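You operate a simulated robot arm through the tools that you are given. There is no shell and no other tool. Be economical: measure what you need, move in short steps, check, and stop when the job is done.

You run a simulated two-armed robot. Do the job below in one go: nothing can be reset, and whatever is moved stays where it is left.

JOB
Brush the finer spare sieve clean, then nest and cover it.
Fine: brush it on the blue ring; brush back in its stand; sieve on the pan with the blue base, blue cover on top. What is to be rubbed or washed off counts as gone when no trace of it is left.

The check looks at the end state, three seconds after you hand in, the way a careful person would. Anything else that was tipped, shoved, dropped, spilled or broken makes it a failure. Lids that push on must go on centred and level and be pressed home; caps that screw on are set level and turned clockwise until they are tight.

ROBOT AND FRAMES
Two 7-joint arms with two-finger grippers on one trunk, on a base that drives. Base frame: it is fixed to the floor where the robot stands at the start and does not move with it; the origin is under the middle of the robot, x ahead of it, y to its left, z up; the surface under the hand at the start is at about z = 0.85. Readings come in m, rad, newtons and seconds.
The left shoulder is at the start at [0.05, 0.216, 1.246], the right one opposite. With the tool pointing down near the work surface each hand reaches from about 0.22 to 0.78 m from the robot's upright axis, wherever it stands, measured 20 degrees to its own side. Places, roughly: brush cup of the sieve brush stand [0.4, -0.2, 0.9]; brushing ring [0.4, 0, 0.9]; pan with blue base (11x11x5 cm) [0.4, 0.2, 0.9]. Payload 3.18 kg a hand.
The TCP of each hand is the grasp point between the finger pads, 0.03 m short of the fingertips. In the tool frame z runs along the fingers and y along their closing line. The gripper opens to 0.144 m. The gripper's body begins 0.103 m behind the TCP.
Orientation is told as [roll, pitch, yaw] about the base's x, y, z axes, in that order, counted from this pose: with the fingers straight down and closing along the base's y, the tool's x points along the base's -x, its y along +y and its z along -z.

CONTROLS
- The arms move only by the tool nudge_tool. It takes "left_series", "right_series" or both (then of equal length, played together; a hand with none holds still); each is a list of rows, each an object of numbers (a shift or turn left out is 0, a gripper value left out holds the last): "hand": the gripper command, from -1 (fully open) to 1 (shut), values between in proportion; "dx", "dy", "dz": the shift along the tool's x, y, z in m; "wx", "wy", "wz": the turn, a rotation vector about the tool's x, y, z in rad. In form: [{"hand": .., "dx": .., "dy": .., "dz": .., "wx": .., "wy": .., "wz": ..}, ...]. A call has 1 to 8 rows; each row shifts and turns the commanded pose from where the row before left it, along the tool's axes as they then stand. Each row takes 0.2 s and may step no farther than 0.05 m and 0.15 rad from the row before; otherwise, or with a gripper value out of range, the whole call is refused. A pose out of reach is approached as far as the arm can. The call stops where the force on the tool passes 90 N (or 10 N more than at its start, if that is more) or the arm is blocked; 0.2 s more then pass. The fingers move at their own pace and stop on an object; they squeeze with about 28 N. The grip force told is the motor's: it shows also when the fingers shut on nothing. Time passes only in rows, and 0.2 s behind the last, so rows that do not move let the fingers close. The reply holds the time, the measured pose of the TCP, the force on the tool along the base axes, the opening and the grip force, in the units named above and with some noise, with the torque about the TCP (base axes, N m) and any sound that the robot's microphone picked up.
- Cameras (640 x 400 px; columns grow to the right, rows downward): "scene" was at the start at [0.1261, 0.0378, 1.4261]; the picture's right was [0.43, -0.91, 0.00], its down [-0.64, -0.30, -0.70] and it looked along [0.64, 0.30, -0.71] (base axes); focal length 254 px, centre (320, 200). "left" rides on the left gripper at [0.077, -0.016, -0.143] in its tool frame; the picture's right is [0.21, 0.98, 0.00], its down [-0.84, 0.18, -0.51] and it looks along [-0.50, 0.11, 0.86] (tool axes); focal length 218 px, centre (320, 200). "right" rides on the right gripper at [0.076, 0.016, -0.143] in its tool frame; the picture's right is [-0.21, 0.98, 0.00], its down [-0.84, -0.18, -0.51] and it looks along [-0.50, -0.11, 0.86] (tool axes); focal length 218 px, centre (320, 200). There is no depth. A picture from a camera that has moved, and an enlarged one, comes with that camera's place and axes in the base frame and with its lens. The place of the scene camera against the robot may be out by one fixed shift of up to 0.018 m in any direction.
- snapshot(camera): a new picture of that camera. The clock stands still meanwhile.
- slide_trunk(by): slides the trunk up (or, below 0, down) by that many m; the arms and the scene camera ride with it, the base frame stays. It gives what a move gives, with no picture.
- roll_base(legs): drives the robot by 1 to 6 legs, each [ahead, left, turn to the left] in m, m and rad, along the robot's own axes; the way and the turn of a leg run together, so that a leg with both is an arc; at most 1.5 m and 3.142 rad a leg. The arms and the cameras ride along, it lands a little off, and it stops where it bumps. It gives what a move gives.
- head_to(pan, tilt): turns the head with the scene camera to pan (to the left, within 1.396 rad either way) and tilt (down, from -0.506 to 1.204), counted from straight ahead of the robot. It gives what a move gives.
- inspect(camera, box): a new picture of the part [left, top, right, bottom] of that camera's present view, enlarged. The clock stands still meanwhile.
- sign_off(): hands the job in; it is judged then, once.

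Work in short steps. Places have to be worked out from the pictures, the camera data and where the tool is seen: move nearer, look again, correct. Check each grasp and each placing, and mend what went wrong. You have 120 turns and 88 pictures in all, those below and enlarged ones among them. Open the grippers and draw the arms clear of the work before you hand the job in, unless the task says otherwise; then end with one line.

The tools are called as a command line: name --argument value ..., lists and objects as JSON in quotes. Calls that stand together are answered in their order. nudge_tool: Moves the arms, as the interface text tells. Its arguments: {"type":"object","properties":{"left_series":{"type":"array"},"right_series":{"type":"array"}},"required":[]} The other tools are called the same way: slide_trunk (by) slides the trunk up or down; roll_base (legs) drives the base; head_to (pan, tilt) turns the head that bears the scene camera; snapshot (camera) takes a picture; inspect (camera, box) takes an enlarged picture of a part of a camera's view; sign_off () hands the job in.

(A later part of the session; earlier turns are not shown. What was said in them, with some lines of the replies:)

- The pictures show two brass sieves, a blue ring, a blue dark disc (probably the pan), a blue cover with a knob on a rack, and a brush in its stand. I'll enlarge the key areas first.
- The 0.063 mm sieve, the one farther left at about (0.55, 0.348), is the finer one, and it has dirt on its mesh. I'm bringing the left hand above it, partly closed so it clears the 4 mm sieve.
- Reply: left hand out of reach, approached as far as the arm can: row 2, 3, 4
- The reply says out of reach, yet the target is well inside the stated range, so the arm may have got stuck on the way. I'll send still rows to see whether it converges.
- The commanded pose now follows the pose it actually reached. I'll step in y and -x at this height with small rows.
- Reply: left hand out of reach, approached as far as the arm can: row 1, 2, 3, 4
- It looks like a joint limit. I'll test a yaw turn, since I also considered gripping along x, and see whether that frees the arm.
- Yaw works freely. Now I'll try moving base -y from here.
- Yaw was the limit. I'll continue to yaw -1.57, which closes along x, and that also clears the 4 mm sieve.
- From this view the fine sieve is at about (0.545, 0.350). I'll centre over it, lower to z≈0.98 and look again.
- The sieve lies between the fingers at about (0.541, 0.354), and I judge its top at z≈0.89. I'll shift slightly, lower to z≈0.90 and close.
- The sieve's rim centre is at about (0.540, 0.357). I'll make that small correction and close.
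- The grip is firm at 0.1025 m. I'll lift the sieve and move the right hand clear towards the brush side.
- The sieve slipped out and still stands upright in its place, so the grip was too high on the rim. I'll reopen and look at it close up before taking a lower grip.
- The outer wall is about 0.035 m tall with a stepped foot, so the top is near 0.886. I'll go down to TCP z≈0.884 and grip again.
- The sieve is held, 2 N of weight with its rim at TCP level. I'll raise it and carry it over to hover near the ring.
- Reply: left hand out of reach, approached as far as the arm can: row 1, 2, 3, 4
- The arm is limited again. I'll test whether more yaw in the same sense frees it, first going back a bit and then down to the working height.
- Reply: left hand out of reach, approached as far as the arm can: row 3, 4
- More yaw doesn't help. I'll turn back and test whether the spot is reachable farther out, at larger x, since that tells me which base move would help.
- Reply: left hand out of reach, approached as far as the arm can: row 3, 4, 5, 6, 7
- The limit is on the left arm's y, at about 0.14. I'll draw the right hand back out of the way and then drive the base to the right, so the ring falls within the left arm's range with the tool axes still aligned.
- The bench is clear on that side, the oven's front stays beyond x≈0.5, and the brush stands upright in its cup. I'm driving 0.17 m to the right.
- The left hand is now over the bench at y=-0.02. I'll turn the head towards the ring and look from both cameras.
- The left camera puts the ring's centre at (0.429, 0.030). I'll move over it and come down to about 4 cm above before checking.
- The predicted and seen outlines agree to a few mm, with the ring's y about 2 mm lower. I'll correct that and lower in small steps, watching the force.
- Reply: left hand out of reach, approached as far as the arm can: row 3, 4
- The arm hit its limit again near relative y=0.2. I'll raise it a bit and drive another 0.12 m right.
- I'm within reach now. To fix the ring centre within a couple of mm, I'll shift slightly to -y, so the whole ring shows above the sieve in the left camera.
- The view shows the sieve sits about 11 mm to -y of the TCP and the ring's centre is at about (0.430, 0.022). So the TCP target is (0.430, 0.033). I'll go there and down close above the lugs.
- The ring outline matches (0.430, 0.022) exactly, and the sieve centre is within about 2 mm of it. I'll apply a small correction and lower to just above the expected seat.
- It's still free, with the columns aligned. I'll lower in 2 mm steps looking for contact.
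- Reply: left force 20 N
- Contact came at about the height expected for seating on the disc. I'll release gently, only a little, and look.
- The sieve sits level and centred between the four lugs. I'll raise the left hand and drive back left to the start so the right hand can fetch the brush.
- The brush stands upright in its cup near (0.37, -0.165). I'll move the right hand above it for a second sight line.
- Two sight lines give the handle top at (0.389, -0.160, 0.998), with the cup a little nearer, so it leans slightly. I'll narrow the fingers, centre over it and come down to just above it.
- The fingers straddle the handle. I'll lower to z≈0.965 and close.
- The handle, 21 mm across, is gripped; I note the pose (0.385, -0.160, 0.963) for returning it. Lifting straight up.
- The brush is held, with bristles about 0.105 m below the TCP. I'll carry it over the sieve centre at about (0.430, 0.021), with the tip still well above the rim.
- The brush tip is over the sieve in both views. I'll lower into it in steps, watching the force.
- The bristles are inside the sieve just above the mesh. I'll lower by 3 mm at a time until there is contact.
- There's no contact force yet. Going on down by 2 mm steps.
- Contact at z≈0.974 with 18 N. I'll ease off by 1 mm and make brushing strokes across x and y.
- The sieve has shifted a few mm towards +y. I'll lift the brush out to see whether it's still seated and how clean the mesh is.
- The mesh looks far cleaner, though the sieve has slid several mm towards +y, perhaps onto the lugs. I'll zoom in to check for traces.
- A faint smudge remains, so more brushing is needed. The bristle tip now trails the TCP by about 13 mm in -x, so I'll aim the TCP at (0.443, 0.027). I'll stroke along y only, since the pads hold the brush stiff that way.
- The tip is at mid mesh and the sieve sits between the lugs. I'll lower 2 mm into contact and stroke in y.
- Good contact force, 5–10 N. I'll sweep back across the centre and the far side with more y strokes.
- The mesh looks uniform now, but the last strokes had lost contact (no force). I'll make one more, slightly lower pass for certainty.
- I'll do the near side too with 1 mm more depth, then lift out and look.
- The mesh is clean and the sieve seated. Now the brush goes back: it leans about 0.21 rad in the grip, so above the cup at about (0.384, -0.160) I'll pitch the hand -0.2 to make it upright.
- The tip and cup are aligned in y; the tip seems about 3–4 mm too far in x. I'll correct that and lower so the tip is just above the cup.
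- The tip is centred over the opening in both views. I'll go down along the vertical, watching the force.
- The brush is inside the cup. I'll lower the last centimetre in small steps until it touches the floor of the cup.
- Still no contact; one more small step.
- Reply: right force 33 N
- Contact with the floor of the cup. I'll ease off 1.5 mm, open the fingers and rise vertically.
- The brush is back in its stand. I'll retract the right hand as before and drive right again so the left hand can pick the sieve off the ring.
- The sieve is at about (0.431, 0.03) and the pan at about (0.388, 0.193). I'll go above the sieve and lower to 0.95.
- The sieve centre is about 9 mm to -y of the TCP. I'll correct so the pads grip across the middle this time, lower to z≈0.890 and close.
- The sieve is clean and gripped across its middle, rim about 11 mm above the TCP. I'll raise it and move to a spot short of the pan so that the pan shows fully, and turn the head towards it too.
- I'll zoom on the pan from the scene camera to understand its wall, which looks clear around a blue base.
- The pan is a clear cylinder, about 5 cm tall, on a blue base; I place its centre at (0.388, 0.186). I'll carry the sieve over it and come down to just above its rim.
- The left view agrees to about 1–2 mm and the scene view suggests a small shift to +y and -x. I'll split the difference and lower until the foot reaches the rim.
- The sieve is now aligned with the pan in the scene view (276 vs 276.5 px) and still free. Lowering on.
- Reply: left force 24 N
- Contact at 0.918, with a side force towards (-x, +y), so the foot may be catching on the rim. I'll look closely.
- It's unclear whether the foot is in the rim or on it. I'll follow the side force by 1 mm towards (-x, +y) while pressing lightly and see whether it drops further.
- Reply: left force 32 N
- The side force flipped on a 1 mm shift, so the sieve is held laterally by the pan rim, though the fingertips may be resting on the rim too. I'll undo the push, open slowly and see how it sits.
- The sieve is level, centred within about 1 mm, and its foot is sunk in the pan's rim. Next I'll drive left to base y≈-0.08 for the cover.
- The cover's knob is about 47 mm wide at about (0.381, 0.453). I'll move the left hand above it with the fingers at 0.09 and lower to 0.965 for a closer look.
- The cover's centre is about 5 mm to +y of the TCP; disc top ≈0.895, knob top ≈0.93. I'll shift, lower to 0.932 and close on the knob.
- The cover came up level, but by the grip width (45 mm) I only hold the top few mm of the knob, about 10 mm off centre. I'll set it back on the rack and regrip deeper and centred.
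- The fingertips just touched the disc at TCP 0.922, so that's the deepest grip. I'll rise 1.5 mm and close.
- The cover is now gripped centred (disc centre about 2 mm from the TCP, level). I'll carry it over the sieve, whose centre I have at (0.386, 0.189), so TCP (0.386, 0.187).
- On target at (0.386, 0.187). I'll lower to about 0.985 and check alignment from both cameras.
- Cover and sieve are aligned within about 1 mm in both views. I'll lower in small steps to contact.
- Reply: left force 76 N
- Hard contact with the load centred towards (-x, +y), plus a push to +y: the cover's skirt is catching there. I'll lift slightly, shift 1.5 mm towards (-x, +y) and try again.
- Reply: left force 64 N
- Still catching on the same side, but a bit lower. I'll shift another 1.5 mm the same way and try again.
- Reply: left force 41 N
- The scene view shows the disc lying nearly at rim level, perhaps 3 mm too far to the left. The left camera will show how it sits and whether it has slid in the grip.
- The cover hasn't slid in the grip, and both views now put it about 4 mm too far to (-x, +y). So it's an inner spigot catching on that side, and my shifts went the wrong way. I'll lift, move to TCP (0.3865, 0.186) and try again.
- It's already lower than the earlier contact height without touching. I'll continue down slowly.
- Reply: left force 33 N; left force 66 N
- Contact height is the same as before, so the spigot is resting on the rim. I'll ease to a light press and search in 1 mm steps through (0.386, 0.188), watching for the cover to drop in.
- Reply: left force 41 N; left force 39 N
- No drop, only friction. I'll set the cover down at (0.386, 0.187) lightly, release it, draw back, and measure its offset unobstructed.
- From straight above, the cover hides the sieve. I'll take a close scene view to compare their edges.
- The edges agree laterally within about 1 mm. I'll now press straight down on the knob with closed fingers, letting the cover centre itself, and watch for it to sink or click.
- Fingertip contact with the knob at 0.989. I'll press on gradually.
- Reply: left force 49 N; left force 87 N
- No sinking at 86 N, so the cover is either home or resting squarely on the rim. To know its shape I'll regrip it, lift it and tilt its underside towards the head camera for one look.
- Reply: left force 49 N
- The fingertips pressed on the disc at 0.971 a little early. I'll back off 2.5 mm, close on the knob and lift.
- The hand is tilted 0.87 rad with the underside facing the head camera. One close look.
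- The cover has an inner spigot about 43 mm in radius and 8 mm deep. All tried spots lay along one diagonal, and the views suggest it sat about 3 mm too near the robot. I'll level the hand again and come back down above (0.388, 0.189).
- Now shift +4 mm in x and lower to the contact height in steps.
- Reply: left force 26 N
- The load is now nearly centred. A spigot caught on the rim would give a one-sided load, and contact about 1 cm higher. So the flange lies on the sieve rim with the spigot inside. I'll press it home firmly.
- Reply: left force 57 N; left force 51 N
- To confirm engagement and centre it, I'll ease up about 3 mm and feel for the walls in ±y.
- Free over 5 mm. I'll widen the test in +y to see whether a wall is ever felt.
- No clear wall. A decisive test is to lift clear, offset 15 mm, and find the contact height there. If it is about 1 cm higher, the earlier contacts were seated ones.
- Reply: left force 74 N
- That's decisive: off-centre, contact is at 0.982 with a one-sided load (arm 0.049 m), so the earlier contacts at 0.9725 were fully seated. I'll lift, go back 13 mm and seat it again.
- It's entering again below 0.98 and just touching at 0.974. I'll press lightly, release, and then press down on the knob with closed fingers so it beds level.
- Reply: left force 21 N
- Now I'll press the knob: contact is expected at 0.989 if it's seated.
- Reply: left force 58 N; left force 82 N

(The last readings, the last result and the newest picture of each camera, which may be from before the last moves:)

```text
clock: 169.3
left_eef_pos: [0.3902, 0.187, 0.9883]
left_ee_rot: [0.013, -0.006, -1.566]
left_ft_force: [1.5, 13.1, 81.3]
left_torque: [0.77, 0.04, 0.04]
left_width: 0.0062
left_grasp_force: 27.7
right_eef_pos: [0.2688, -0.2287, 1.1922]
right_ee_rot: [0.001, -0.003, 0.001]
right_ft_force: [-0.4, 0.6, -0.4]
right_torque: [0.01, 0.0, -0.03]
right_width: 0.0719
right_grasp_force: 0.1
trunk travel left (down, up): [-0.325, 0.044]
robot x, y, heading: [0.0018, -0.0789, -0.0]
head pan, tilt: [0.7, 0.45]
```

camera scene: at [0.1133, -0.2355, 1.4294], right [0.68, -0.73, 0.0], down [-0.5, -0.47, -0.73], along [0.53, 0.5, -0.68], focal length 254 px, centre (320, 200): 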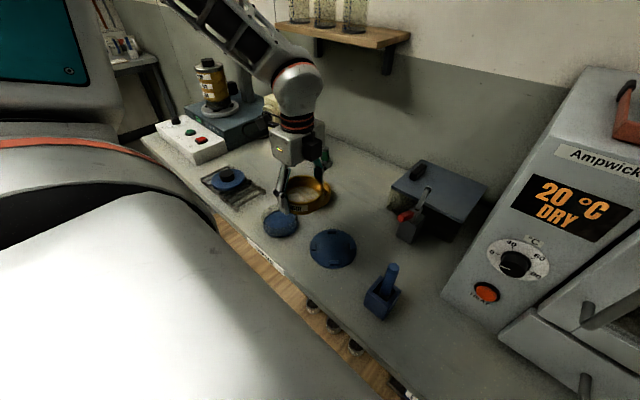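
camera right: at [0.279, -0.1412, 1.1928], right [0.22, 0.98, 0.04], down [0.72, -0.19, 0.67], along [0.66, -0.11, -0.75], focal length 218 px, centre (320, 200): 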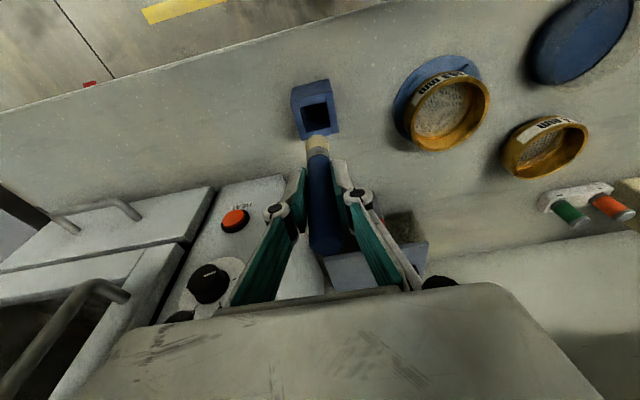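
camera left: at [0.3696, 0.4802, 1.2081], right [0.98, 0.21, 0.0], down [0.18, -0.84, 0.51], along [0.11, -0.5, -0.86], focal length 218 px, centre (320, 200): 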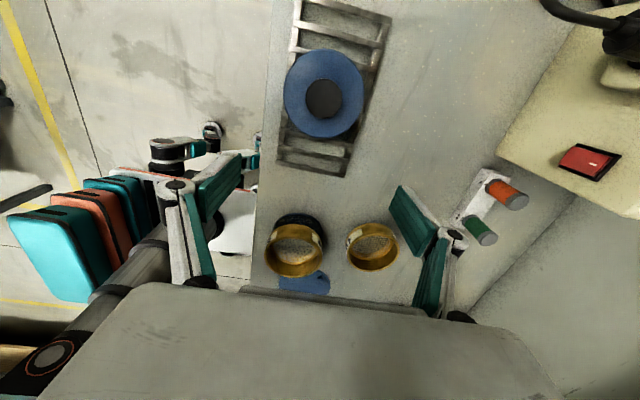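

It's pressed home at 81 N, with the knob at the same seated height. I'll retract, open the gripper, move clear and take the last picture.

nudge_tool --left_series '[{"dz": -0.01}, {"dz": -0.04}, {"dz": -0.04}, {"hand": -0.8, "dz": -0.04}, {"dx": 0.045, "dz": -0.01}, {"dx": 0.045}, {"dx": 0.045}, {"dx": 0.045}]' --right_series '[{"hand": -0.8}, {"dx": 0}, {"dx": 0}, {"dx": 0}, {"dx": 0}, {"dx": 0}, {"dx": 0}, {"dx": 0}]'

head_to --pan 0.35 --tilt 0.85

inspect --camera "scene" --box '[200, 110, 460, 330]'

```text
clock: 171.1
left_eef_pos: [0.3889, 0.3711, 1.1212]
left_ee_rot: [0.001, -0.007, -1.567]
left_ft_force: [0.5, -0.2, 0.0]
left_torque: [-0.03, -0.02, 0.01]
left_width: 0.1299
left_grasp_force: 0.1
right_eef_pos: [0.2723, -0.228, 1.1909]
right_ee_rot: [-0.001, 0.0, 0.0]
right_ft_force: [0.5, 1.1, -1.0]
right_torque: [-0.04, -0.02, -0.03]
right_width: 0.1296
right_grasp_force: 0.0
trunk travel left (down, up): [-0.325, 0.044]
robot x, y, heading: [0.0012, -0.08, -0.003]
head pan, tilt: [0.7, 0.45]
```

```text
clock: 172.0
left_eef_pos: [0.3883, 0.3685, 1.1228]
left_ee_rot: [0.002, -0.004, -1.566]
left_ft_force: [-0.3, 0.0, 0.9]
left_torque: [-0.02, 0.02, 0.0]
left_width: 0.1297
left_grasp_force: 0.0
right_eef_pos: [0.2725, -0.2283, 1.1917]
right_ee_rot: [0.001, 0.0, -0.001]
right_ft_force: [-0.2, -0.9, -0.7]
right_torque: [-0.03, -0.02, -0.02]
right_width: 0.1295
right_grasp_force: 0.1
trunk travel left (down, up): [-0.325, 0.044]
robot x, y, heading: [-0.0034, -0.0758, 0.002]
head pan, tilt: [0.351, 0.85]
```

```text
1.82 times, centred on (330, 220) of scene
camera zoom: at [0.1257, -0.0486, 1.4214], right [0.34, -0.94, 0.0], down [-0.7, -0.26, -0.66], along [0.62, 0.23, -0.75], focal length 463 px, centre (302, 164)
```

zoom: 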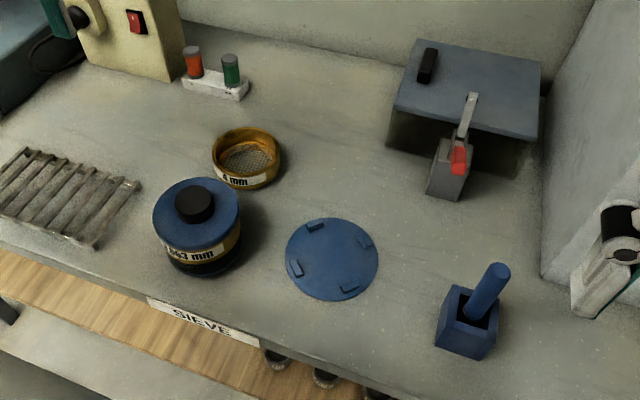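

The final picture shows the stack with its cover on level and centred, the brush in its stand, nothing else disturbed, and both hands open and clear. I'm handing in.

sign_off

```text
The job is handed in.
```

The 0.063 mm sieve is brushed clean and nested on the blue-base pan with the blue cover pressed home. The brush is back in its stand. While I was seating the cover, the pan may have slid a few millimetres on the bench.
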